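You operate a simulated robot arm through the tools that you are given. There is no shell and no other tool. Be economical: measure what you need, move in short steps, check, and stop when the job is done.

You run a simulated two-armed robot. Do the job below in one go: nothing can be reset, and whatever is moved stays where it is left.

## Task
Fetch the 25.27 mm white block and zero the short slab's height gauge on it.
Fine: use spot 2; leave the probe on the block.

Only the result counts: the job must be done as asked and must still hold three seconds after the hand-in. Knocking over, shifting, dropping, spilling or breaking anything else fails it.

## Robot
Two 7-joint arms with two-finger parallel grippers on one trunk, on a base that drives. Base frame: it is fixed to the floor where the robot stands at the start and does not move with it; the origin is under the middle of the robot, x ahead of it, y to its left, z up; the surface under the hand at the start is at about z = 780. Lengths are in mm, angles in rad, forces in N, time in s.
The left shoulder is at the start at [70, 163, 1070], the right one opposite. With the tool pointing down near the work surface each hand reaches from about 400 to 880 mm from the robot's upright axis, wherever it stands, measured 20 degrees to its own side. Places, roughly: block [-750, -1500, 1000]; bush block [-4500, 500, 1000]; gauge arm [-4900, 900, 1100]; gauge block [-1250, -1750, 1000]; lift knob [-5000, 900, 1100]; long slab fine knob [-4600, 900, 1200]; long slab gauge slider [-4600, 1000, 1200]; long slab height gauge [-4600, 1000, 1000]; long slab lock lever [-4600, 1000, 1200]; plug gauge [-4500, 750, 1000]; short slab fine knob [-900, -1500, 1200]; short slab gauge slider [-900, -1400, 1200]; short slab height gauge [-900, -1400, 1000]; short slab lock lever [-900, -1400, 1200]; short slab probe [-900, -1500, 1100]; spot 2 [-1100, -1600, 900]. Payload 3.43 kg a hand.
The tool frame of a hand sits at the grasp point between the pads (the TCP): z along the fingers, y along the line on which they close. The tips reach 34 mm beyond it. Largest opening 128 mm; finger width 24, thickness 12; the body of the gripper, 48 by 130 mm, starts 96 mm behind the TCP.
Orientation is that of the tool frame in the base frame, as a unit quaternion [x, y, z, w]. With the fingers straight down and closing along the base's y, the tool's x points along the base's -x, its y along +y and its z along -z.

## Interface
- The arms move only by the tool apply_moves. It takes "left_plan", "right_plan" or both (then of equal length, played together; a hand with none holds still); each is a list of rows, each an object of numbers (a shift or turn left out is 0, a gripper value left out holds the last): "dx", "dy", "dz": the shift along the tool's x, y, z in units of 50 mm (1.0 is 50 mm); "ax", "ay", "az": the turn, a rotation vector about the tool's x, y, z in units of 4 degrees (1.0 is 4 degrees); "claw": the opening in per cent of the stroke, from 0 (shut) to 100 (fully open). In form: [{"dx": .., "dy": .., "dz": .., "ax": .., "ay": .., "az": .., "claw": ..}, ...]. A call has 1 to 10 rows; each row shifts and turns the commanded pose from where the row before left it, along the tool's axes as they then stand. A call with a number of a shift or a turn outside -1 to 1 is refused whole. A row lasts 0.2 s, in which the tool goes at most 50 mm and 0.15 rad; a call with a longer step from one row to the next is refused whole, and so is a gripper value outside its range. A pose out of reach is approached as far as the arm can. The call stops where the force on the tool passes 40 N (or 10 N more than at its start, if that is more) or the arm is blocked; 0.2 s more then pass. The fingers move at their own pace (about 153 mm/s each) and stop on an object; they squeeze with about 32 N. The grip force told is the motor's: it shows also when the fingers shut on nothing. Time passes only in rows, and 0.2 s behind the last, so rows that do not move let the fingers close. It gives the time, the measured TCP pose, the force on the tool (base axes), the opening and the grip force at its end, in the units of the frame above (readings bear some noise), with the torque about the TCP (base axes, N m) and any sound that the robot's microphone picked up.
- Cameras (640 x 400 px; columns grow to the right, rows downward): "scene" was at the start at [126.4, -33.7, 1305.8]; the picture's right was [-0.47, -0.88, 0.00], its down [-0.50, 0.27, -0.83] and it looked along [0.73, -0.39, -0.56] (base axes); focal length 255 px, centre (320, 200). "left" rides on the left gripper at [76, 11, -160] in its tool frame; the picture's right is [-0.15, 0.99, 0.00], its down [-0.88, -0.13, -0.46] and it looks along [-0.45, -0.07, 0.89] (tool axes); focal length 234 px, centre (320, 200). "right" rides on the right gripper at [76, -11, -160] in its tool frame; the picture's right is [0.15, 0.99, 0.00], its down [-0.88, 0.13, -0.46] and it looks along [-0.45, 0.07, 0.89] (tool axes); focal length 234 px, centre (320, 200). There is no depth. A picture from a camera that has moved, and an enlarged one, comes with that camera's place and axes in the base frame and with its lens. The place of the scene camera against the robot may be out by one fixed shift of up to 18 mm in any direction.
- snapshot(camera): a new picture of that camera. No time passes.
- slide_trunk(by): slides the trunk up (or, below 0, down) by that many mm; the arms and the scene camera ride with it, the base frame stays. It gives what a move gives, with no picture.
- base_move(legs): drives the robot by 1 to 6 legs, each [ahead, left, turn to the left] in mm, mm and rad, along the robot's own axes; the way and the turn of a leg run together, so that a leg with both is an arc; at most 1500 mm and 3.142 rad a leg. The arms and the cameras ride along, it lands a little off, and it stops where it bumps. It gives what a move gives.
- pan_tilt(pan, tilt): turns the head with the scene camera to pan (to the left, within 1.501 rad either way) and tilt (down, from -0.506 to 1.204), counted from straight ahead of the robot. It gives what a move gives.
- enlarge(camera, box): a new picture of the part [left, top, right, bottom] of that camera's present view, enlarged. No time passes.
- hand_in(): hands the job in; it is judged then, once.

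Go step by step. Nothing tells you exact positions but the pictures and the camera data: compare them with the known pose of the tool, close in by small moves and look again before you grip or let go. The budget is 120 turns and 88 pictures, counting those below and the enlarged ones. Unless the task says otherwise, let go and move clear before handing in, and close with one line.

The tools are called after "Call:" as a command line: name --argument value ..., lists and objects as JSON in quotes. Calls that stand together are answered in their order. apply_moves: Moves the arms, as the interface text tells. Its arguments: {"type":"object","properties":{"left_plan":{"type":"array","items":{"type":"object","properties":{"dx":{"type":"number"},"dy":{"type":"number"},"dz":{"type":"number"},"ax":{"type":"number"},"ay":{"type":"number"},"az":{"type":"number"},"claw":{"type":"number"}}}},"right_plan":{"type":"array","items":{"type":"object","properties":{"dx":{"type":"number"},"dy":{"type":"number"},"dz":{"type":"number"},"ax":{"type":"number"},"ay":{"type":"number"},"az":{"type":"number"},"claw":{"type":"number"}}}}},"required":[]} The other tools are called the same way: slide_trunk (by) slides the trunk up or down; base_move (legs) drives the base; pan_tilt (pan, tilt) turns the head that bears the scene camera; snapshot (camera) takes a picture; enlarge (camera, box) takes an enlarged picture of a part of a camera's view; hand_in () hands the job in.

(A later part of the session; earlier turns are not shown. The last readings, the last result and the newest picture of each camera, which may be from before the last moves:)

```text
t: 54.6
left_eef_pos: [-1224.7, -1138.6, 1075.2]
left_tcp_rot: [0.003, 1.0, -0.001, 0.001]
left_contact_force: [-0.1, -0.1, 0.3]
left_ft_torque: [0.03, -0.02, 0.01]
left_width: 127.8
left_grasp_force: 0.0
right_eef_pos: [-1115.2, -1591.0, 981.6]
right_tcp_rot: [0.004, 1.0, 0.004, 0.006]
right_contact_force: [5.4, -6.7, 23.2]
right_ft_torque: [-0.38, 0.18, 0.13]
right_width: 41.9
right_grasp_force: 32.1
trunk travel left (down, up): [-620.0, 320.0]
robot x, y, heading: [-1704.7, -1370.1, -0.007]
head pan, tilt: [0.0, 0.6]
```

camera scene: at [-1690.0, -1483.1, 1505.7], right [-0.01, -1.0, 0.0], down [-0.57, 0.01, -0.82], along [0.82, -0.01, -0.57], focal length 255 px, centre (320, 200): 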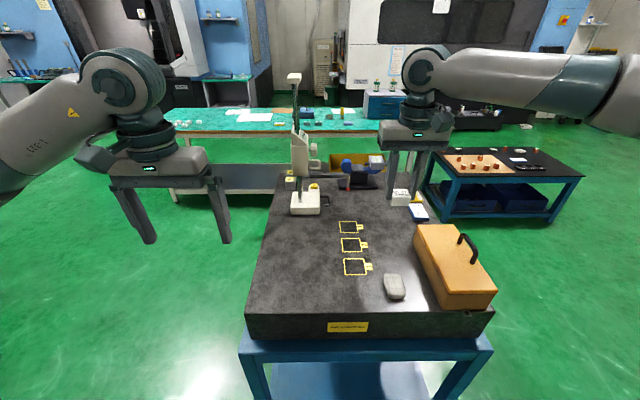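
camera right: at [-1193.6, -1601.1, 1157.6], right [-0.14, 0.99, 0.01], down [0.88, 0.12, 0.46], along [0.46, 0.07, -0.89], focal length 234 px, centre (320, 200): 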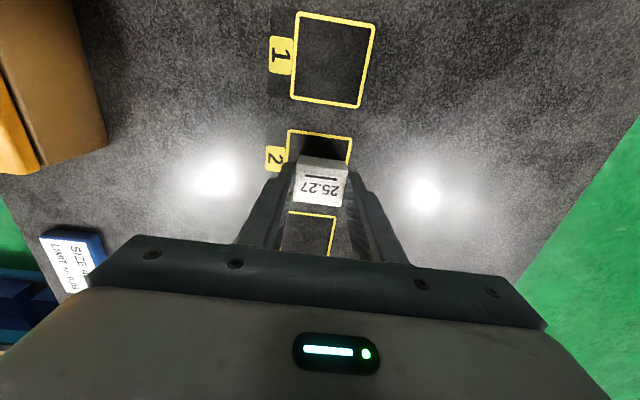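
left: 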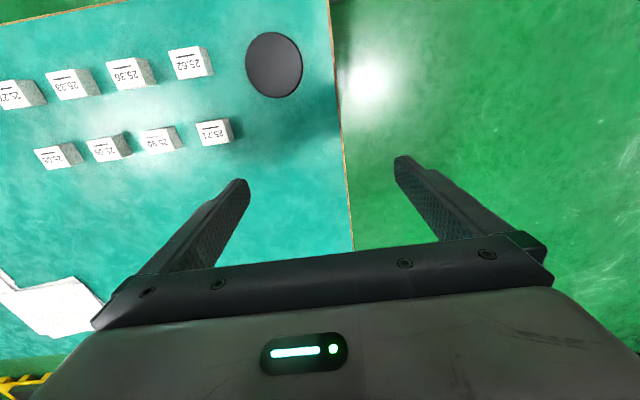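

Contact at TCP z≈981.6. Relieve 1 mm, and check placement.

Call:
apply_moves --right_plan '[{"dz": -0.03}, {}]'

Call:
enlarge --camera "scene" --box '[360, 210, 440, 260]'

Call:
snapshot --camera "right"

```text
t: 55.2
left_eef_pos: [-1224.0, -1138.2, 1075.0]
left_tcp_rot: [0.003, 1.0, 0.0, 0.001]
left_contact_force: [-0.8, -0.2, 0.4]
left_ft_torque: [-0.01, 0.0, -0.02]
left_width: 127.9
left_grasp_force: 0.0
right_eef_pos: [-1118.7, -1592.2, 982.2]
right_tcp_rot: [0.003, 1.0, 0.003, 0.004]
right_contact_force: [8.3, -4.8, 20.1]
right_ft_torque: [-0.28, -0.27, 0.02]
right_width: 41.6
right_grasp_force: 32.1
trunk travel left (down, up): [-620.0, 320.0]
robot x, y, heading: [-1707.1, -1372.7, -0.003]
head pan, tilt: [0.0, 0.6]
```

```text
8.00 times, centred on (400, 235) of scene
camera zoom: at [-1570.3, -1364.5, 1375.8], right [-0.01, -1.0, 0.0], down [-0.56, 0.01, -0.83], along [0.83, -0.01, -0.56], focal length 2039 px, centre (-320, -80)
```

zoom: 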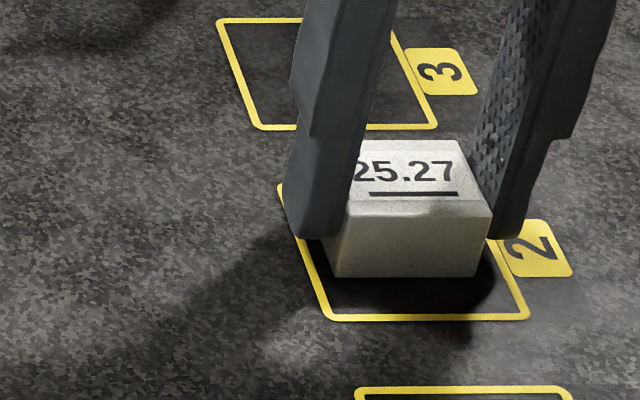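

```text
54 pictures are left
camera right: at [-1194.7, -1603.2, 1141.5], right [-0.14, 0.99, 0.01], down [0.88, 0.12, 0.46], along [0.46, 0.07, -0.89], focal length 234 px, centre (320, 200)
```

right: 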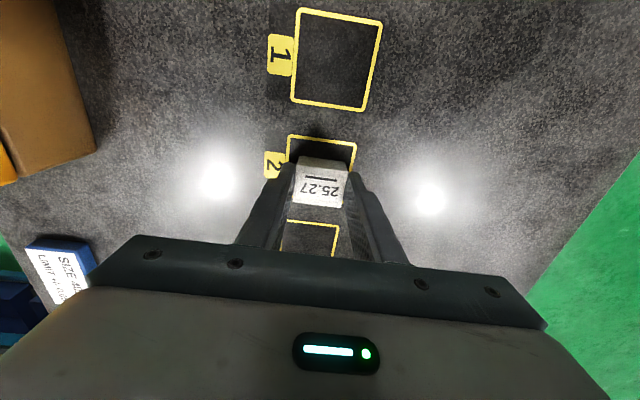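

Block sits inside the spot 2 outline with margin on every side. Releasing and rising.

Call:
apply_moves --right_plan '[{"claw": 62}, {"claw": 62}, {"claw": 62}]'

Call:
apply_moves --right_plan '[{"dz": -0.5}, {"dz": -0.9}, {"dz": -0.9}, {"dz": -0.9}, {"dx": 0.5}]'

Call:
snapshot --camera "right"

Call:
enlarge --camera "scene" --box '[310, 80, 470, 250]'

```text
t: 56.0
left_eef_pos: [-1223.6, -1137.7, 1074.6]
left_tcp_rot: [0.002, 1.0, 0.0, -0.001]
left_contact_force: [-0.4, 0.9, 0.2]
left_ft_torque: [-0.01, 0.0, -0.01]
left_width: 128.0
left_grasp_force: 0.1
right_eef_pos: [-1117.3, -1591.8, 980.7]
right_tcp_rot: [0.004, 1.0, 0.003, 0.004]
right_contact_force: [0.5, -0.5, -0.1]
right_ft_torque: [-0.02, 0.03, -0.01]
right_width: 79.3
right_grasp_force: 0.0
trunk travel left (down, up): [-620.0, 320.0]
robot x, y, heading: [-1707.3, -1370.3, -0.009]
head pan, tilt: [0.0, 0.6]
```

```text
t: 57.2
left_eef_pos: [-1225.4, -1137.2, 1076.5]
left_tcp_rot: [0.003, 1.0, -0.001, 0.0]
left_contact_force: [0.3, 0.2, -0.3]
left_ft_torque: [0.04, -0.06, 0.0]
left_width: 127.6
left_grasp_force: 0.0
right_eef_pos: [-1143.7, -1593.1, 1140.6]
right_tcp_rot: [0.004, 1.0, 0.004, 0.004]
right_contact_force: [0.8, 0.0, 0.8]
right_ft_torque: [-0.01, -0.05, 0.03]
right_width: 79.4
right_grasp_force: 0.0
trunk travel left (down, up): [-620.0, 320.0]
robot x, y, heading: [-1707.5, -1370.7, -0.007]
head pan, tilt: [0.0, 0.6]
```

```text
53 pictures are left
camera right: at [-1222.3, -1604.5, 1301.3], right [-0.14, 0.99, 0.01], down [0.88, 0.12, 0.46], along [0.46, 0.07, -0.89], focal length 234 px, centre (320, 200)
```

right: 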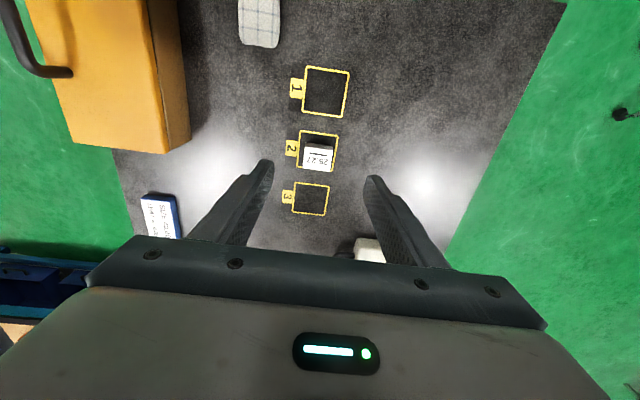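

```text
2.35 times, centred on (390, 165) of scene
camera zoom: at [-1571.5, -1364.4, 1375.9], right [-0.01, -1.0, 0.0], down [-0.56, 0.01, -0.83], along [0.83, -0.01, -0.56], focal length 600 px, centre (155, 282)
```

zoom: 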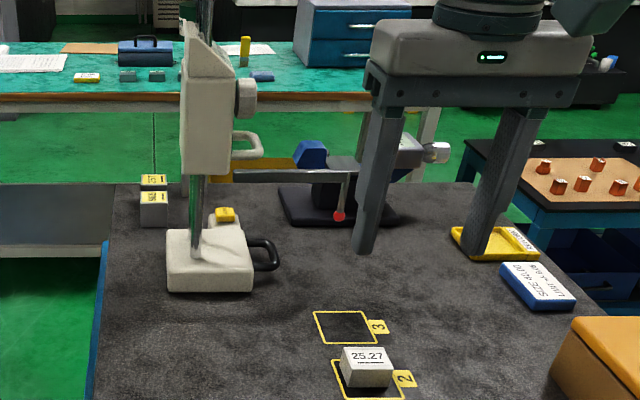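

The block is standing in spot 2. The probe tip is about 80 mm above the slab at roughly (-900, -1603), so the gauge needs to slide about 215 mm in -x. The controls face -y, so I'll go round to that side.

Call:
slide_trunk --by 150

Call:
base_move --legs '[[-150, 0, 0], [0, -900, 0], [0, 0, 1.571], [0, -400, 0]]'

Call:
snapshot --camera "scene"

```text
t: 59.0
left_eef_pos: [-1222.4, -1138.5, 1225.3]
left_tcp_rot: [0.003, 1.0, 0.0, 0.0]
left_contact_force: [0.1, -1.3, 0.9]
left_ft_torque: [0.01, -0.02, 0.03]
left_width: 127.9
left_grasp_force: 0.2
right_eef_pos: [-1143.1, -1592.7, 1291.0]
right_tcp_rot: [0.004, 1.0, 0.003, 0.004]
right_contact_force: [-0.3, 0.0, 0.0]
right_ft_torque: [0.02, 0.02, -0.03]
right_width: 79.3
right_grasp_force: 0.1
trunk travel left (down, up): [-770.0, 170.0]
robot x, y, heading: [-1707.9, -1370.2, -0.013]
head pan, tilt: [0.0, 0.6]
```

```text
t: 70.7
left_eef_pos: [-1707.0, -1785.6, 1224.3]
left_tcp_rot: [0.712, -0.702, 0.001, -0.001]
left_contact_force: [0.1, 0.1, -0.4]
left_ft_torque: [0.0, -0.02, 0.0]
left_width: 128.1
left_grasp_force: 0.1
right_eef_pos: [-1254.1, -1696.8, 1290.5]
right_tcp_rot: [0.711, -0.703, -0.005, 0.0]
right_contact_force: [0.0, -0.4, 0.0]
right_ft_torque: [-0.05, 0.01, 0.0]
right_width: 79.4
right_grasp_force: 0.0
trunk travel left (down, up): [-770.0, 170.0]
robot x, y, heading: [-1465.9, -2265.1, 1.574]
head pan, tilt: [0.0, 0.6]
```

```text
51 pictures are left
camera scene: at [-1467.8, -2117.8, 1525.7], right [1.0, 0.01, 0.0], down [0.01, -0.57, -0.82], along [-0.01, 0.82, -0.57], focal length 255 px, centre (320, 200)
```

scene: 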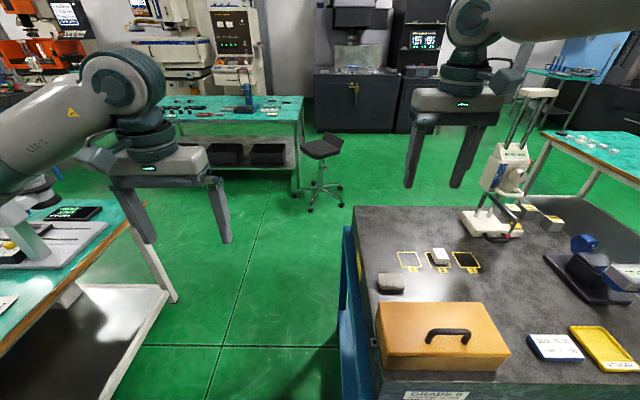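

Good view. Strafing right to stand in front of the gauge.

Call:
base_move --legs '[[0, -390, 0]]'

Call:
apply_moves --right_plan '[{"dx": 0.3, "dy": -0.9}, {"dx": 0.3, "dy": -0.9}, {"dx": 0.3, "dy": -0.9}]'

Call:
snapshot --camera "scene"

Call:
enlarge --camera "scene" --box '[320, 50, 480, 250]'

```text
t: 73.1
left_eef_pos: [-1319.7, -1781.7, 1224.3]
left_tcp_rot: [0.713, -0.702, 0.0, -0.001]
left_contact_force: [-0.7, -0.7, -0.4]
left_ft_torque: [0.01, 0.0, -0.01]
left_width: 128.1
left_grasp_force: 0.0
right_eef_pos: [-867.5, -1692.7, 1290.2]
right_tcp_rot: [0.713, -0.702, -0.005, -0.001]
right_contact_force: [0.1, -0.3, -0.5]
right_ft_torque: [-0.01, -0.01, 0.02]
right_width: 79.3
right_grasp_force: 0.2
trunk travel left (down, up): [-770.0, 170.0]
robot x, y, heading: [-1073.4, -2257.3, 1.583]
head pan, tilt: [0.0, 0.6]
```

```text
t: 73.9
left_eef_pos: [-1316.7, -1783.0, 1224.1]
left_tcp_rot: [0.713, -0.701, -0.001, 0.0]
left_contact_force: [0.3, -0.3, -0.1]
left_ft_torque: [-0.02, 0.05, -0.01]
left_width: 128.1
left_grasp_force: 0.0
right_eef_pos: [-728.7, -1737.0, 1288.7]
right_tcp_rot: [0.712, -0.702, -0.005, -0.001]
right_contact_force: [-0.2, 0.2, -0.1]
right_ft_torque: [0.01, 0.05, 0.01]
right_width: 79.2
right_grasp_force: 0.1
trunk travel left (down, up): [-770.0, 170.0]
robot x, y, heading: [-1074.3, -2257.4, 1.582]
head pan, tilt: [0.0, 0.6]
```

```text
50 pictures are left
camera scene: at [-1076.5, -2114.4, 1525.8], right [1.0, 0.01, 0.0], down [0.01, -0.56, -0.83], along [-0.01, 0.83, -0.56], focal length 255 px, centre (320, 200)
```

scene: 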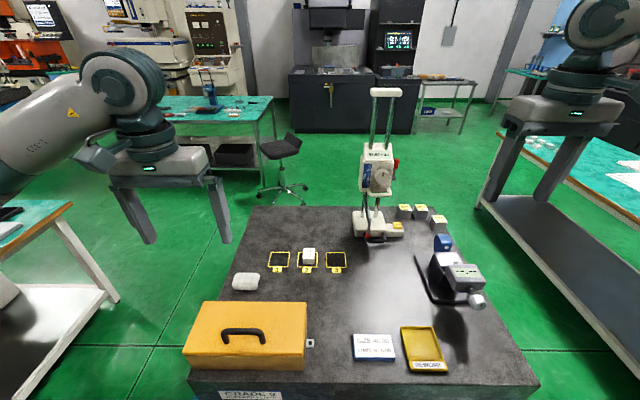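

```text
2.00 times, centred on (400, 150) of scene
camera zoom: at [-1076.5, -2114.4, 1525.8], right [1.0, 0.01, 0.0], down [0.01, -0.56, -0.83], along [-0.01, 0.83, -0.56], focal length 510 px, centre (160, 300)
```

zoom: 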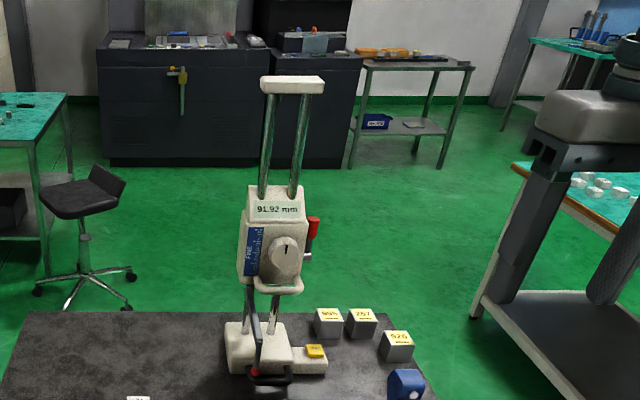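

The display reads 91.92 mm; there are a dial knob, a red lever on the +x side and a yellow part on the base. Zooming in.

Call:
enlarge --camera "scene" --box '[355, 130, 415, 180]'

Call:
enlarge --camera "scene" --box '[340, 180, 420, 250]'

```text
8.00 times, centred on (385, 155) of scene
camera zoom: at [-1076.5, -2114.4, 1525.8], right [1.0, 0.01, 0.0], down [0.01, -0.56, -0.83], along [-0.01, 0.83, -0.56], focal length 2039 px, centre (-200, 560)
```

zoom: 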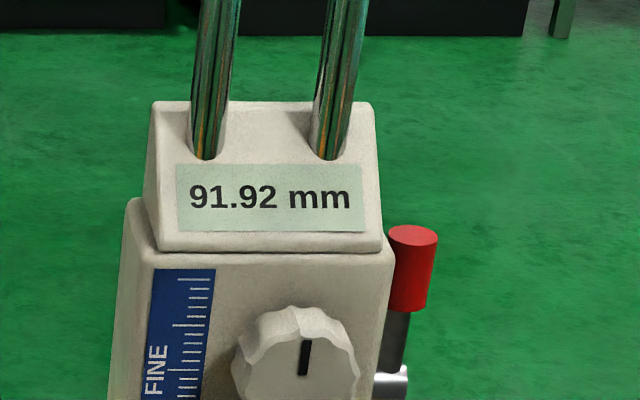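

```text
5.71 times, centred on (380, 215) of scene
camera zoom: at [-1076.5, -2114.4, 1525.8], right [1.0, 0.01, 0.0], down [0.01, -0.56, -0.83], along [-0.01, 0.83, -0.56], focal length 1456 px, centre (-23, 114)
```

zoom: 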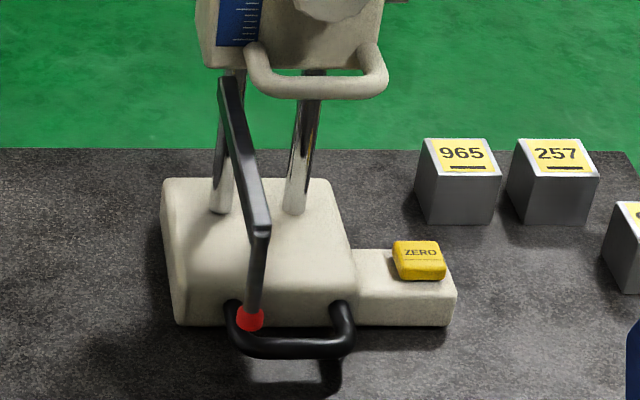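

There's the yellow ZERO button on the base's +x foot, and a black handle on the base. Now a calibrating look at the block and spots.

Call:
enlarge --camera "scene" --box '[250, 190, 410, 290]'

```text
4.00 times, centred on (330, 240) of scene
camera zoom: at [-1076.5, -2114.4, 1525.8], right [1.0, 0.01, 0.0], down [0.01, -0.56, -0.83], along [-0.01, 0.83, -0.56], focal length 1019 px, centre (280, 40)
```

zoom: 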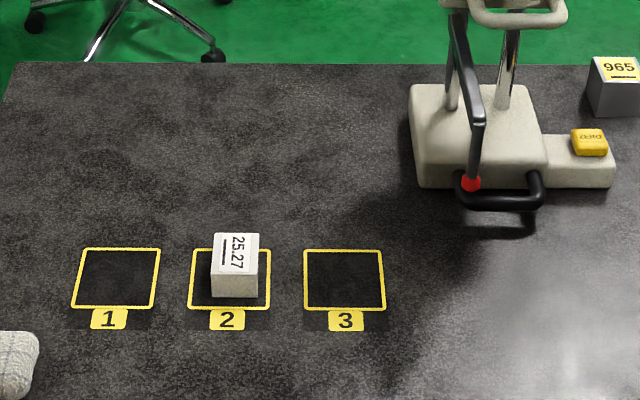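

Handle loop at about x -938..-872, y≈-1528 (front bar), z≈958. I'll grip it from the front with the right hand pitched 35° below horizontal, beneath the probe arm. First shift the base left so the drag stays on the right hand's side, and then pitch the hand.

Call:
base_move --legs '[[0, 186, 0]]'

Call:
apply_moves --right_plan '[{"ay": -1, "dz": 0.3}, {"ay": -1, "dz": 0.3}, {"ay": -1, "dz": 0.3}, {"ay": -1}, {"ay": -1}, {"ay": -1}, {"ay": -1}, {"ay": -1}, {"ay": -1}, {"ay": -1}]'

Call:
apply_moves --right_plan '[{"ay": -1}, {"ay": -1}, {"ay": -1}, {"ay": -0.75}]'

Call:
snapshot --camera "right"

Call:
snapshot --camera "scene"

```text
t: 75.4
left_eef_pos: [-1500.2, -1784.4, 1225.4]
left_tcp_rot: [0.712, -0.702, -0.001, 0.0]
left_contact_force: [0.1, 0.0, -0.2]
left_ft_torque: [0.02, 0.07, 0.0]
left_width: 128.0
left_grasp_force: 0.0
right_eef_pos: [-911.5, -1737.2, 1288.8]
right_tcp_rot: [0.712, -0.703, -0.006, 0.001]
right_contact_force: [0.3, 0.1, 0.5]
right_ft_torque: [-0.01, 0.0, 0.03]
right_width: 79.3
right_grasp_force: 0.1
trunk travel left (down, up): [-770.0, 170.0]
robot x, y, heading: [-1256.5, -2261.7, 1.581]
head pan, tilt: [0.0, 0.6]
```

```text
t: 77.6
left_eef_pos: [-1502.8, -1785.4, 1224.1]
left_tcp_rot: [0.713, -0.702, 0.0, -0.001]
left_contact_force: [-0.1, 0.2, 0.8]
left_ft_torque: [0.0, 0.02, 0.0]
left_width: 127.9
left_grasp_force: 0.0
right_eef_pos: [-913.5, -1736.0, 1244.7]
right_tcp_rot: [0.667, -0.659, -0.249, -0.241]
right_contact_force: [-0.1, -0.8, -1.4]
right_ft_torque: [-0.05, 0.02, 0.01]
right_width: 79.3
right_grasp_force: 0.0
trunk travel left (down, up): [-770.0, 170.0]
robot x, y, heading: [-1259.3, -2262.0, 1.578]
head pan, tilt: [0.0, 0.6]
```

```text
t: 78.6
left_eef_pos: [-1502.3, -1783.6, 1225.0]
left_tcp_rot: [0.712, -0.702, -0.001, 0.0]
left_contact_force: [0.5, -0.2, 0.2]
left_ft_torque: [0.0, 0.04, 0.0]
left_width: 128.2
left_grasp_force: 0.0
right_eef_pos: [-908.5, -1721.5, 1249.5]
right_tcp_rot: [0.63, -0.622, -0.333, -0.324]
right_contact_force: [0.9, 0.1, 0.3]
right_ft_torque: [0.0, 0.01, 0.0]
right_width: 79.4
right_grasp_force: 0.0
right hand out of reach, approached as far as the arm can: row 3, 4
trunk travel left (down, up): [-770.0, 170.0]
robot x, y, heading: [-1260.1, -2263.3, 1.585]
head pan, tilt: [0.0, 0.6]
```

```text
45 pictures are left
camera right: at [-894.0, -1895.3, 1278.4], right [-0.99, -0.1, -0.11], down [-0.12, 0.12, 0.98], along [-0.08, 0.99, -0.13], focal length 234 px, centre (320, 200)
```

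right: 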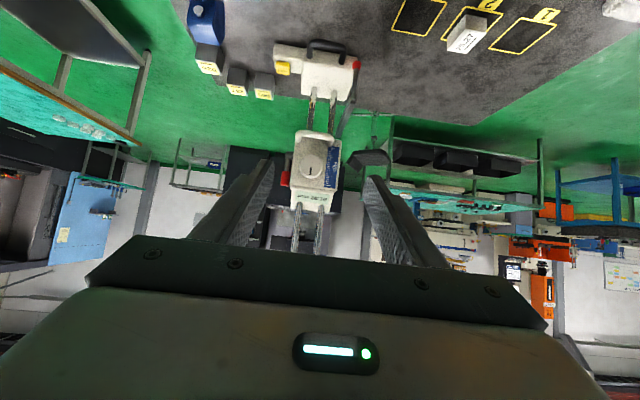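

```text
44 pictures are left
camera scene: at [-1262.4, -2115.5, 1525.7], right [1.0, 0.01, 0.0], down [0.01, -0.57, -0.82], along [-0.01, 0.82, -0.57], focal length 255 px, centre (320, 200)
```

scene: 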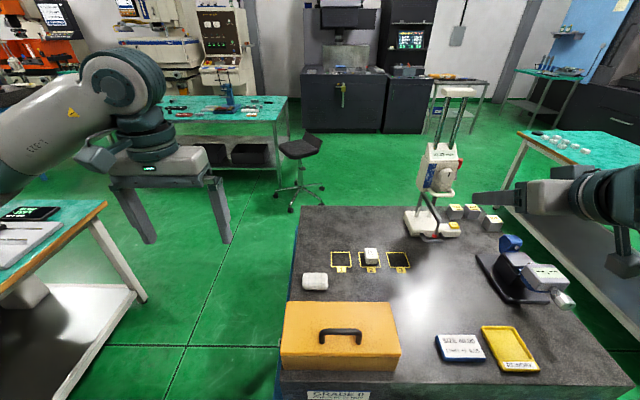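

The gauge is in clear sight. Lowering the pitched hand in front of the handle.

Call:
apply_moves --right_plan '[{"dx": 0.8, "dz": 0.56}, {"dx": 0.8, "dz": 0.56}, {"dx": 0.8, "dz": 0.56}, {"dx": 0.8, "dz": 0.56}]'

Call:
snapshot --camera "scene"

Call:
snapshot --camera "right"

```text
t: 79.6
left_eef_pos: [-1501.7, -1782.5, 1223.9]
left_tcp_rot: [0.712, -0.702, 0.0, 0.0]
left_contact_force: [-0.2, 1.0, 0.0]
left_ft_torque: [-0.02, 0.0, 0.0]
left_width: 128.2
left_grasp_force: 0.2
right_eef_pos: [-904.7, -1708.9, 1054.0]
right_tcp_rot: [0.63, -0.622, -0.334, -0.324]
right_contact_force: [0.0, 0.0, -0.5]
right_ft_torque: [-0.04, 0.02, -0.01]
right_width: 79.3
right_grasp_force: 0.0
right hand out of reach, approached as far as the arm can: row 1
trunk travel left (down, up): [-770.0, 170.0]
robot x, y, heading: [-1259.6, -2263.9, 1.583]
head pan, tilt: [0.0, 0.6]
```

```text
43 pictures are left
camera scene: at [-1262.1, -2113.7, 1525.6], right [1.0, 0.01, 0.0], down [0.01, -0.57, -0.82], along [-0.01, 0.82, -0.57], focal length 255 px, centre (320, 200)
```

scene: 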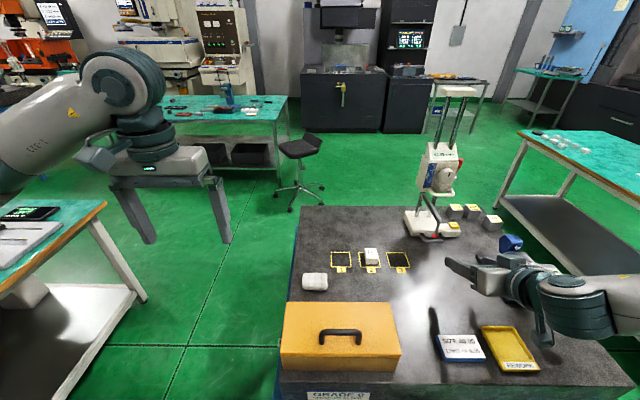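

```text
42 pictures are left
camera right: at [-891.0, -1883.2, 1082.9], right [-0.99, -0.1, -0.11], down [-0.12, 0.12, 0.98], along [-0.08, 0.99, -0.13], focal length 234 px, centre (320, 200)
```

right: 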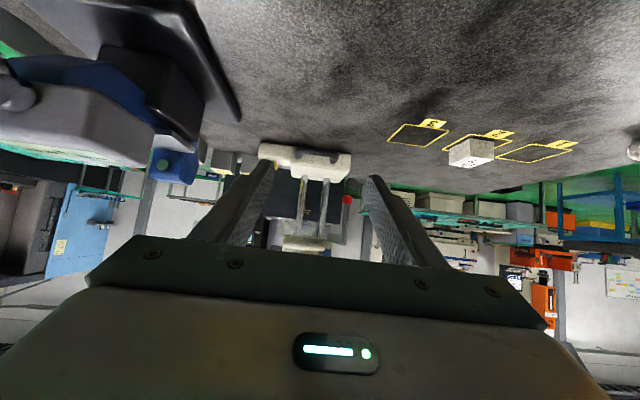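

Path is clear: the wrist stays behind the micrometer and above the tray. Lowering further, and in.

Call:
apply_moves --right_plan '[{"dx": 0.6, "dz": 0.42}, {"dx": 0.3, "dz": 0.5}, {"dx": -0.43, "dz": 0.61}]'

Call:
snapshot --camera "right"

Call:
enlarge --camera "scene" --box '[390, 190, 510, 290]'

```text
t: 80.4
left_eef_pos: [-1503.6, -1783.8, 1224.3]
left_tcp_rot: [0.713, -0.702, 0.0, -0.002]
left_contact_force: [0.5, 0.3, -1.9]
left_ft_torque: [-0.02, 0.0, 0.0]
left_width: 128.1
left_grasp_force: 0.1
right_eef_pos: [-907.0, -1658.4, 992.6]
right_tcp_rot: [0.629, -0.622, -0.334, -0.325]
right_contact_force: [-0.6, 0.7, 0.5]
right_ft_torque: [0.0, 0.0, 0.0]
right_width: 79.5
right_grasp_force: 0.0
trunk travel left (down, up): [-770.0, 170.0]
robot x, y, heading: [-1260.6, -2264.2, 1.581]
head pan, tilt: [0.0, 0.6]
```

```text
41 pictures are left
camera right: at [-893.1, -1833.3, 1021.1], right [-0.99, -0.1, -0.11], down [-0.13, 0.12, 0.98], along [-0.08, 0.99, -0.13], focal length 234 px, centre (320, 200)
```

right: 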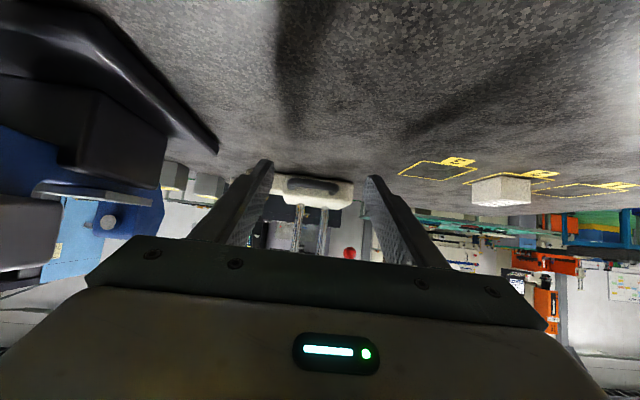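

```text
4.00 times, centred on (450, 240) of scene
camera zoom: at [-1264.0, -2115.1, 1525.6], right [1.0, 0.01, 0.0], down [0.01, -0.57, -0.82], along [-0.01, 0.82, -0.57], focal length 1019 px, centre (-200, 40)
```

zoom: 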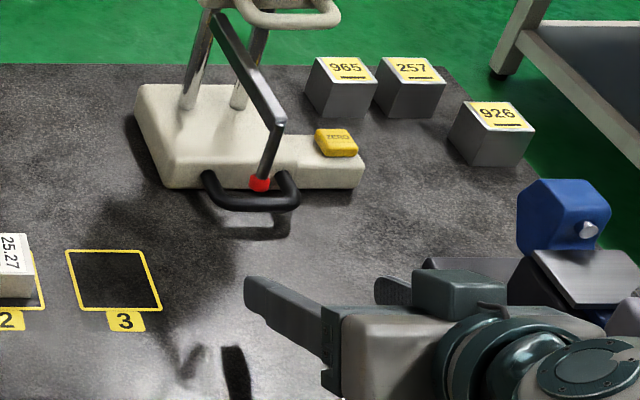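

Handle centre is about (-905, -1532, 965) and the probe tip about (-950, -1590, 1032). Advancing two thirds of the way and checking.

Call:
apply_moves --right_plan '[{"dx": -0.2, "dz": 0.65}, {"dx": -0.36, "dz": 0.65}]'

Call:
snapshot --camera "right"

Call:
enlarge --camera "scene" --box '[410, 200, 490, 260]'

```text
t: 81.0
left_eef_pos: [-1505.1, -1782.5, 1223.4]
left_tcp_rot: [0.713, -0.701, 0.0, -0.001]
left_contact_force: [-0.1, -0.1, -0.1]
left_ft_torque: [-0.02, 0.0, -0.01]
left_width: 128.0
left_grasp_force: 0.1
right_eef_pos: [-908.5, -1588.9, 978.4]
right_tcp_rot: [0.63, -0.623, -0.333, -0.324]
right_contact_force: [-0.4, 0.6, -0.2]
right_ft_torque: [0.01, -0.04, -0.02]
right_width: 79.4
right_grasp_force: 0.1
trunk travel left (down, up): [-770.0, 170.0]
robot x, y, heading: [-1261.1, -2260.3, 1.579]
head pan, tilt: [0.0, 0.6]
```

```text
39 pictures are left
camera right: at [-894.7, -1763.3, 1007.9], right [-0.99, -0.1, -0.12], down [-0.13, 0.12, 0.98], along [-0.08, 0.99, -0.14], focal length 234 px, centre (320, 200)
```

right: 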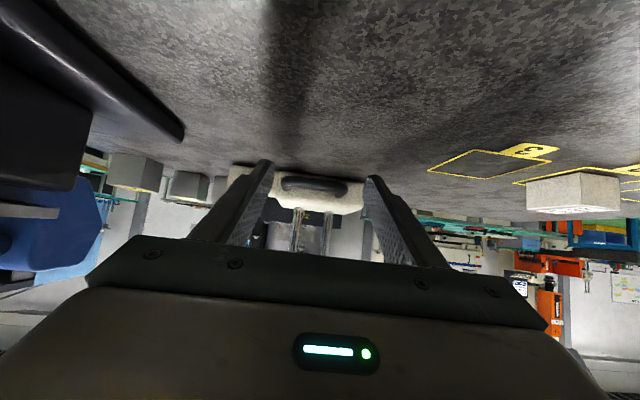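

```text
6.67 times, centred on (450, 230) of scene
camera zoom: at [-1264.7, -2113.8, 1525.5], right [1.0, 0.01, 0.0], down [0.01, -0.57, -0.82], along [-0.01, 0.82, -0.57], focal length 1699 px, centre (-547, 0)
```

zoom: 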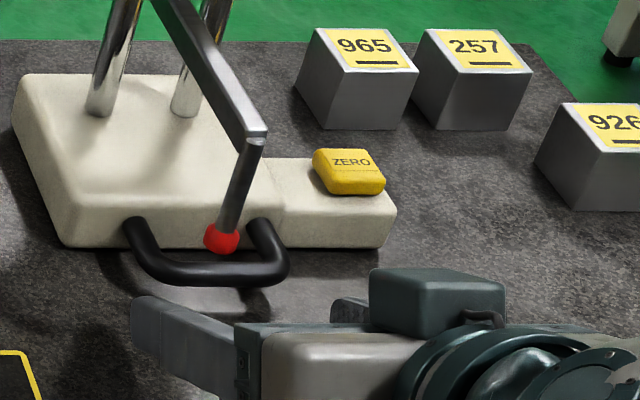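

Handle lies centred between the fingers (67 mm wide). Opening slightly, advancing, then checking force.

Call:
apply_moves --right_plan '[{"dy": -0.06, "claw": 70}, {"dx": -0.18, "dz": 0.32}, {"dx": -0.19, "dz": 0.32}]'

Call:
enlarge --camera "scene" --box '[400, 200, 480, 260]'

```text
t: 81.8
left_eef_pos: [-1503.3, -1783.1, 1223.8]
left_tcp_rot: [0.713, -0.701, 0.001, 0.0]
left_contact_force: [0.2, -0.5, -0.3]
left_ft_torque: [0.01, 0.01, 0.0]
left_width: 127.7
left_grasp_force: 0.0
right_eef_pos: [-905.0, -1553.3, 975.2]
right_tcp_rot: [0.629, -0.623, -0.333, -0.324]
right_contact_force: [0.8, -0.7, 0.5]
right_ft_torque: [0.0, -0.01, -0.02]
right_width: 89.6
right_grasp_force: 0.0
trunk travel left (down, up): [-770.0, 170.0]
robot x, y, heading: [-1263.8, -2260.4, 1.584]
head pan, tilt: [0.0, 0.6]
```

```text
6.67 times, centred on (440, 230) of scene
camera zoom: at [-1263.5, -2115.2, 1525.7], right [1.0, 0.01, 0.0], down [0.01, -0.57, -0.82], along [-0.01, 0.82, -0.57], focal length 1699 px, centre (-480, 0)
```

zoom: 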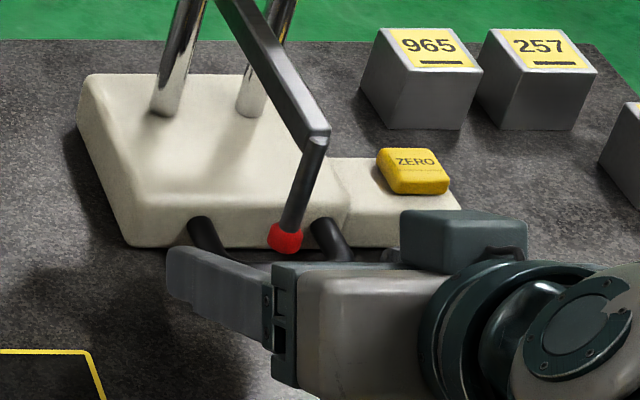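

Fingers straddle the handle without touching the probe. Gripping.

Call:
apply_moves --right_plan '[{"claw": 0}, {"claw": 0}, {"claw": 0}]'

Call:
snapshot --camera "right"

```text
t: 82.6
left_eef_pos: [-1505.2, -1783.5, 1224.1]
left_tcp_rot: [0.713, -0.701, 0.0, -0.001]
left_contact_force: [-1.0, 0.2, -0.2]
left_ft_torque: [-0.01, -0.01, -0.01]
left_width: 127.8
left_grasp_force: 0.0
right_eef_pos: [-906.4, -1552.6, 975.7]
right_tcp_rot: [0.63, -0.622, -0.334, -0.324]
right_contact_force: [-4.2, -0.3, -1.4]
right_ft_torque: [0.07, 1.03, 0.83]
right_width: 70.0
right_grasp_force: 45.2
trunk travel left (down, up): [-770.0, 170.0]
robot x, y, heading: [-1260.9, -2264.4, 1.582]
head pan, tilt: [0.0, 0.6]
```

```text
36 pictures are left
camera right: at [-892.3, -1727.9, 1005.2], right [-0.99, -0.1, -0.11], down [-0.13, 0.12, 0.98], along [-0.08, 0.99, -0.13], focal length 234 px, centre (320, 200)
```

right: 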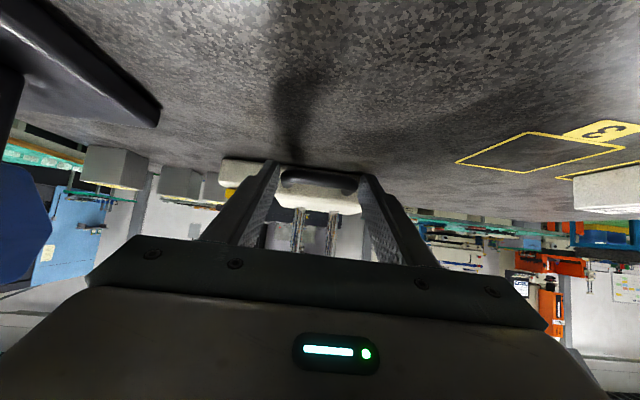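

Gripped on the handle. A first 30 mm drag toward -x, to see whether the gauge slides.

Call:
apply_moves --right_plan '[{"dy": 0.15}, {"dy": 0.2}, {"dy": 0.25}]'

Call:
enlarge --camera "scene" --box '[330, 120, 490, 270]'

```text
t: 83.4
left_eef_pos: [-1502.9, -1783.1, 1223.7]
left_tcp_rot: [0.713, -0.701, 0.001, 0.0]
left_contact_force: [0.4, 0.6, 0.4]
left_ft_torque: [-0.01, -0.03, 0.01]
left_width: 127.9
left_grasp_force: 0.0
right_eef_pos: [-935.9, -1554.1, 976.6]
right_tcp_rot: [0.629, -0.623, -0.334, -0.324]
right_contact_force: [1.8, 3.9, -0.4]
right_ft_torque: [0.33, -0.3, -1.11]
right_width: 69.9
right_grasp_force: 45.0
trunk travel left (down, up): [-770.0, 170.0]
robot x, y, heading: [-1257.4, -2261.6, 1.582]
head pan, tilt: [0.0, 0.6]
```

```text
2.67 times, centred on (410, 195) of scene
camera zoom: at [-1263.3, -2114.5, 1525.6], right [1.0, 0.01, 0.0], down [0.01, -0.57, -0.82], along [-0.01, 0.82, -0.57], focal length 680 px, centre (80, 213)
```

zoom: 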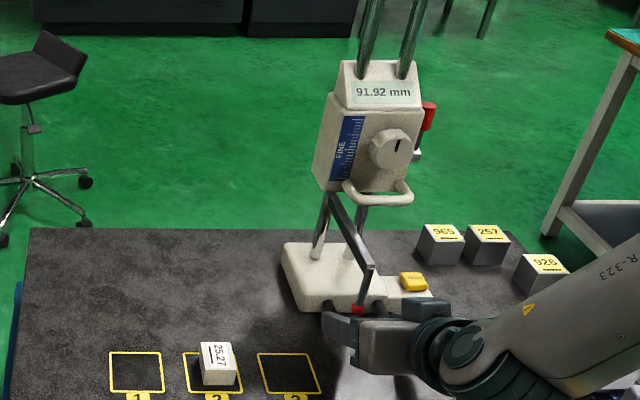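

It slides well. Continuing about 105 mm.

Call:
apply_moves --right_plan '[{"dy": 0.25}, {"dy": 0.3}, {"dy": 0.3}, {"dy": 0.3}, {"dy": 0.3}, {"dy": 0.3}, {"dy": 0.3}, {}]'

Call:
enlarge --camera "scene" --box '[330, 190, 430, 290]'

Call:
snapshot --camera "right"

```text
t: 85.2
left_eef_pos: [-1501.6, -1784.6, 1224.4]
left_tcp_rot: [0.713, -0.701, -0.001, 0.0]
left_contact_force: [0.4, -0.6, 0.9]
left_ft_torque: [-0.01, 0.02, -0.01]
left_width: 128.3
left_grasp_force: 0.0
right_eef_pos: [-1011.8, -1569.0, 1019.1]
right_tcp_rot: [0.631, -0.621, -0.334, -0.323]
right_contact_force: [2.2, 0.8, -0.4]
right_ft_torque: [-0.01, 0.0, 0.05]
right_width: 0.0
right_grasp_force: 33.4
right hand out of reach, approached as far as the arm can: row 1, 2, 3, 4, 5, 6, 7
trunk travel left (down, up): [-770.0, 170.0]
robot x, y, heading: [-1260.0, -2260.3, 1.582]
head pan, tilt: [0.0, 0.6]
```

```text
4.00 times, centred on (380, 240) of scene
camera zoom: at [-1262.2, -2115.8, 1525.8], right [1.0, 0.01, 0.0], down [0.01, -0.57, -0.82], along [-0.01, 0.82, -0.57], focal length 1019 px, centre (80, 40)
```

zoom: 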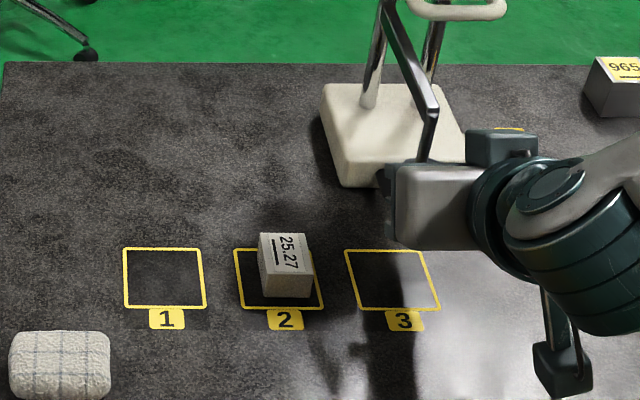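

```text
33 pictures are left
camera right: at [-997.8, -1742.6, 1047.2], right [-0.99, -0.1, -0.11], down [-0.12, 0.12, 0.98], along [-0.08, 0.99, -0.13], focal length 234 px, centre (320, 200)
```

right: 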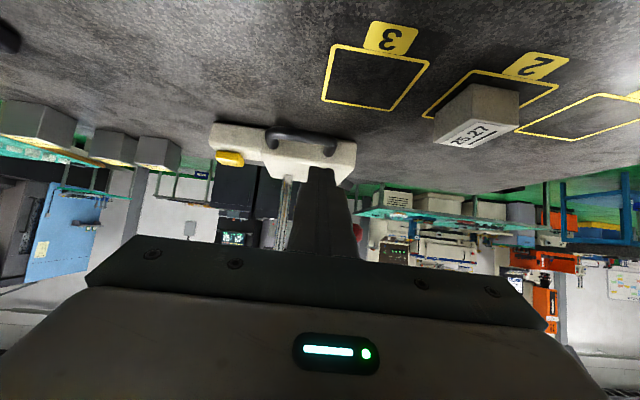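

The arm ran into its reach limit, lifted off and slipped from the handle; the gauge stands upright part-way, and the block is untouched. I'll retreat the hand back, up and away from the probe stem.

Call:
apply_moves --right_plan '[{"dy": -0.6, "dz": -0.7}, {"dy": -0.6, "dz": -0.7}, {"dy": -0.5, "dz": -0.8}, {"dz": -0.8}]'

Call:
snapshot --camera "scene"

Call:
enlarge --camera "scene" --box '[330, 170, 450, 270]'

```text
t: 86.2
left_eef_pos: [-1503.6, -1786.8, 1225.0]
left_tcp_rot: [0.712, -0.702, -0.001, -0.002]
left_contact_force: [-0.6, -0.1, 0.0]
left_ft_torque: [0.0, -0.01, 0.01]
left_width: 128.1
left_grasp_force: 0.0
right_eef_pos: [-924.2, -1693.2, 1104.1]
right_tcp_rot: [0.629, -0.623, -0.333, -0.325]
right_contact_force: [0.7, 0.5, 0.3]
right_ft_torque: [-0.01, 0.03, 0.0]
right_width: 0.0
right_grasp_force: 33.0
trunk travel left (down, up): [-770.0, 170.0]
robot x, y, heading: [-1258.8, -2262.0, 1.581]
head pan, tilt: [0.0, 0.6]
```

```text
32 pictures are left
camera scene: at [-1262.7, -2117.8, 1525.9], right [1.0, 0.01, 0.0], down [0.01, -0.56, -0.83], along [-0.01, 0.83, -0.56], focal length 255 px, centre (320, 200)
```

scene: 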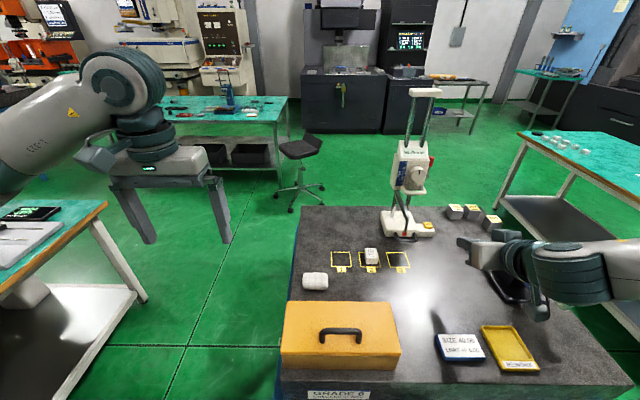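

```text
4.00 times, centred on (390, 220) of scene
camera zoom: at [-1262.7, -2117.8, 1525.9], right [1.0, 0.01, 0.0], down [0.01, -0.56, -0.83], along [-0.01, 0.83, -0.56], focal length 1019 px, centre (40, 120)
```

zoom: 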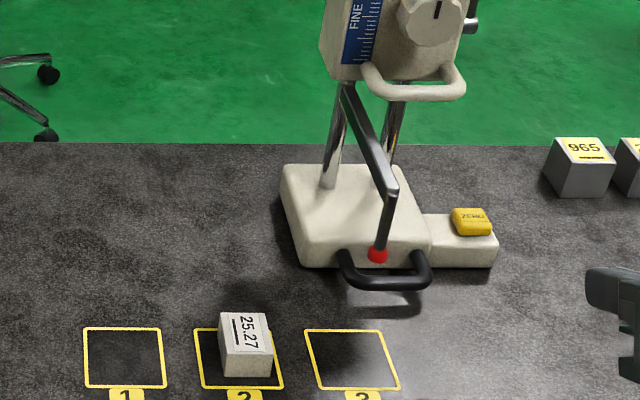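

The gauge is upright and unrotated, tip now near x -1029. I'll shift the base 145 mm left and re-grip the handle at x≈-986.

Call:
base_move --legs '[[0, 145, 0]]'

Call:
apply_moves --right_plan '[{"dy": -0.55, "dx": 0.48, "dz": 0.6, "claw": 70}, {"dy": -0.55, "dx": 0.48, "dz": 0.6}, {"dy": -0.55, "dx": 0.48, "dz": 0.6}, {}]'

Call:
snapshot --camera "right"

```text
t: 87.6
left_eef_pos: [-1644.8, -1785.3, 1224.8]
left_tcp_rot: [0.712, -0.702, 0.0, 0.0]
left_contact_force: [-0.1, -0.8, 0.2]
left_ft_torque: [-0.02, 0.01, -0.02]
left_width: 128.0
left_grasp_force: 0.0
right_eef_pos: [-1065.5, -1692.3, 1103.5]
right_tcp_rot: [0.629, -0.623, -0.333, -0.324]
right_contact_force: [-1.1, -0.5, 0.0]
right_ft_torque: [0.01, 0.01, 0.04]
right_width: 0.0
right_grasp_force: 32.5
trunk travel left (down, up): [-770.0, 170.0]
robot x, y, heading: [-1406.7, -2263.2, 1.58]
head pan, tilt: [0.0, 0.6]
```

```text
t: 88.6
left_eef_pos: [-1646.2, -1785.9, 1225.8]
left_tcp_rot: [0.712, -0.702, -0.001, 0.0]
left_contact_force: [0.2, -0.2, -0.8]
left_ft_torque: [0.06, 0.0, -0.02]
left_width: 128.2
left_grasp_force: 0.1
right_eef_pos: [-985.0, -1658.7, 991.3]
right_tcp_rot: [0.629, -0.623, -0.332, -0.324]
right_contact_force: [0.0, -0.3, -1.0]
right_ft_torque: [-0.03, -0.01, -0.01]
right_width: 89.5
right_grasp_force: 0.1
trunk travel left (down, up): [-770.0, 170.0]
robot x, y, heading: [-1404.7, -2263.8, 1.583]
head pan, tilt: [0.0, 0.6]
```

```text
30 pictures are left
camera right: at [-971.2, -1832.7, 1020.7], right [-0.99, -0.1, -0.11], down [-0.13, 0.12, 0.98], along [-0.08, 0.99, -0.13], focal length 234 px, centre (320, 200)
```

right: 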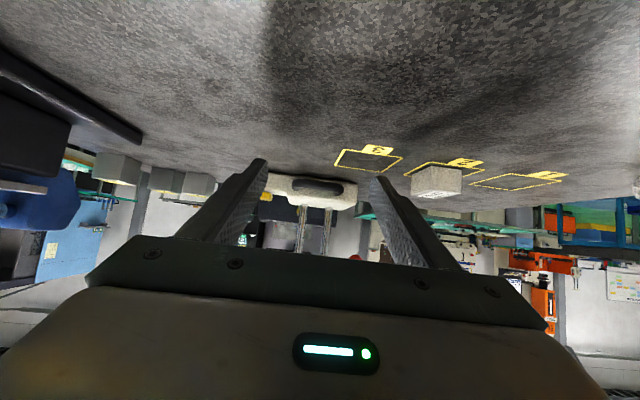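

Handle centre at x≈-992, so I shift 7 mm and go in the same way as before.

Call:
apply_moves --right_plan '[{"dy": 0.14, "dx": -0.2, "dz": 0.65}, {"dx": -0.36, "dz": 0.65}, {"dx": -0.2, "dz": 0.32}, {"dx": -0.2, "dz": 0.32}]'

Call:
apply_moves --right_plan '[{"claw": 0}, {"claw": 0}, {"claw": 0}]'

Call:
apply_moves --right_plan '[{"dy": 0.2}, {"dy": 0.25}, {}]'

Call:
snapshot --camera "right"

```text
t: 89.6
left_eef_pos: [-1647.3, -1784.4, 1224.9]
left_tcp_rot: [0.712, -0.702, 0.0, -0.001]
left_contact_force: [-0.2, -0.3, 0.0]
left_ft_torque: [-0.03, -0.01, 0.0]
left_width: 128.0
left_grasp_force: 0.1
right_eef_pos: [-993.9, -1549.4, 976.9]
right_tcp_rot: [0.629, -0.624, -0.332, -0.324]
right_contact_force: [-0.5, 0.7, 1.2]
right_ft_torque: [0.03, -0.02, 0.0]
right_width: 89.7
right_grasp_force: 0.1
trunk travel left (down, up): [-770.0, 170.0]
robot x, y, heading: [-1407.0, -2264.8, 1.585]
head pan, tilt: [0.0, 0.6]
```

```text
t: 90.4
left_eef_pos: [-1645.6, -1783.8, 1224.0]
left_tcp_rot: [0.712, -0.702, 0.0, 0.0]
left_contact_force: [-0.4, -0.2, -0.3]
left_ft_torque: [0.0, -0.01, -0.01]
left_width: 127.7
left_grasp_force: 0.1
right_eef_pos: [-992.2, -1550.6, 976.3]
right_tcp_rot: [0.628, -0.624, -0.333, -0.325]
right_contact_force: [5.4, 5.8, -0.4]
right_ft_torque: [0.37, 0.07, -0.06]
right_width: 69.9
right_grasp_force: 45.3
trunk travel left (down, up): [-770.0, 170.0]
robot x, y, heading: [-1401.6, -2262.2, 1.578]
head pan, tilt: [0.0, 0.6]
```

```text
t: 91.2
left_eef_pos: [-1645.2, -1783.9, 1224.6]
left_tcp_rot: [0.712, -0.702, 0.0, 0.0]
left_contact_force: [-1.0, 0.7, 0.5]
left_ft_torque: [-0.01, 0.0, -0.02]
left_width: 128.1
left_grasp_force: 0.1
right_eef_pos: [-1017.4, -1550.8, 975.8]
right_tcp_rot: [0.629, -0.622, -0.334, -0.324]
right_contact_force: [2.2, 10.6, -0.2]
right_ft_torque: [0.29, 0.18, -0.42]
right_width: 70.1
right_grasp_force: 45.4
trunk travel left (down, up): [-770.0, 170.0]
robot x, y, heading: [-1403.4, -2262.6, 1.577]
head pan, tilt: [0.0, 0.6]
```

```text
29 pictures are left
camera right: at [-1003.1, -1724.4, 1005.4], right [-0.99, -0.1, -0.11], down [-0.12, 0.12, 0.98], along [-0.08, 0.99, -0.13], focal length 234 px, centre (320, 200)
```

right: 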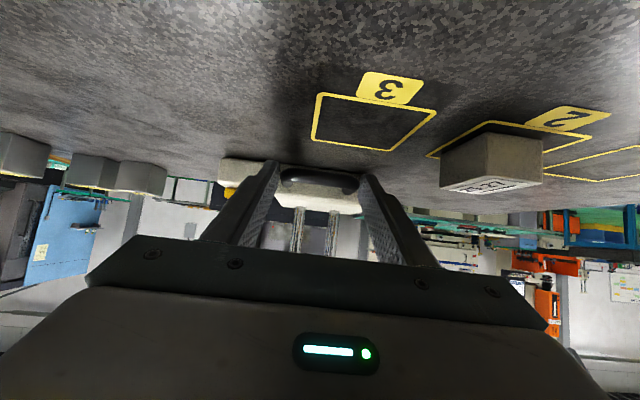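

Tracking fine. Continuing 35 mm, then checking finger clearance over the block.

Call:
apply_moves --right_plan '[{"dy": 0.25}, {"dy": 0.25}, {"dy": 0.2}, {}]'

Call:
enlarge --camera "scene" --box '[360, 190, 460, 290]'

```text
t: 92.2
left_eef_pos: [-1645.3, -1783.1, 1223.6]
left_tcp_rot: [0.712, -0.702, 0.0, 0.0]
left_contact_force: [0.6, -0.2, -0.1]
left_ft_torque: [0.03, 0.0, -0.03]
left_width: 128.1
left_grasp_force: 0.1
right_eef_pos: [-1052.1, -1550.8, 976.2]
right_tcp_rot: [0.629, -0.623, -0.333, -0.325]
right_contact_force: [3.7, 15.1, 1.4]
right_ft_torque: [0.56, -0.22, -0.44]
right_width: 69.9
right_grasp_force: 45.0
trunk travel left (down, up): [-770.0, 170.0]
robot x, y, heading: [-1402.5, -2260.6, 1.582]
head pan, tilt: [0.0, 0.6]
```

```text
4.00 times, centred on (410, 240) of scene
camera zoom: at [-1406.5, -2114.7, 1525.5], right [1.0, 0.01, 0.0], down [0.01, -0.57, -0.82], along [-0.01, 0.82, -0.57], focal length 1019 px, centre (-40, 40)
```

zoom: 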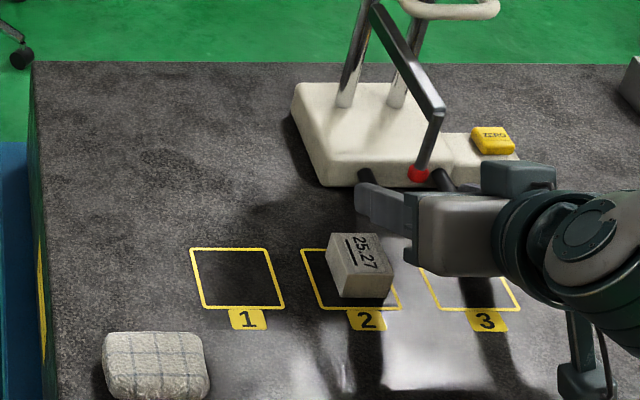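

Tip now near x≈-1091, block centre at x≈-1115. Moving the last 23 mm.

Call:
apply_moves --right_plan '[{"dy": 0.2}, {"dy": 0.26}, {}]'

Call:
enlarge --camera "scene" --box '[360, 190, 460, 290]'

Call:
snapshot --camera "right"

```text
t: 93.0
left_eef_pos: [-1646.7, -1784.2, 1224.5]
left_tcp_rot: [0.712, -0.702, 0.0, 0.001]
left_contact_force: [0.7, -0.2, -1.0]
left_ft_torque: [-0.03, 0.0, -0.02]
left_width: 128.0
left_grasp_force: 0.0
right_eef_pos: [-1075.3, -1550.3, 978.0]
right_tcp_rot: [0.629, -0.623, -0.334, -0.324]
right_contact_force: [1.5, 19.4, 5.1]
right_ft_torque: [0.33, -0.1, -0.37]
right_width: 70.1
right_grasp_force: 45.0
trunk travel left (down, up): [-770.0, 170.0]
robot x, y, heading: [-1405.4, -2263.6, 1.586]
head pan, tilt: [0.0, 0.6]
```

```text
4.00 times, centred on (410, 240) of scene
camera zoom: at [-1406.9, -2114.9, 1525.5], right [1.0, 0.01, 0.0], down [0.01, -0.57, -0.82], along [-0.01, 0.82, -0.57], focal length 1019 px, centre (-40, 40)
```

zoom: 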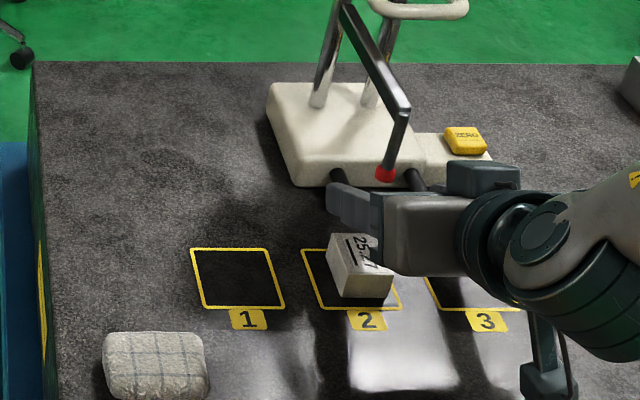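

```text
26 pictures are left
camera right: at [-1061.1, -1724.7, 1005.5], right [-0.99, -0.1, -0.11], down [-0.13, 0.12, 0.98], along [-0.08, 0.99, -0.13], focal length 234 px, centre (320, 200)
```

right: 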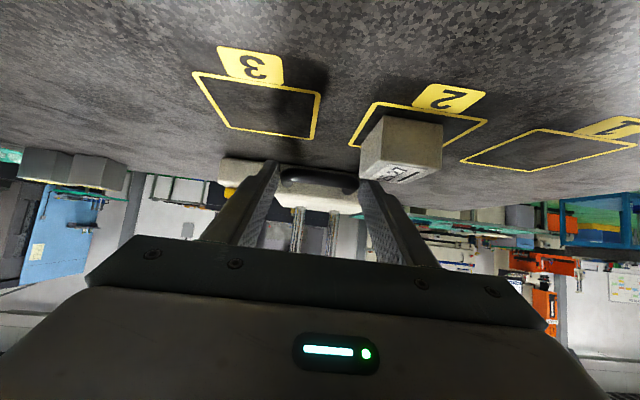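

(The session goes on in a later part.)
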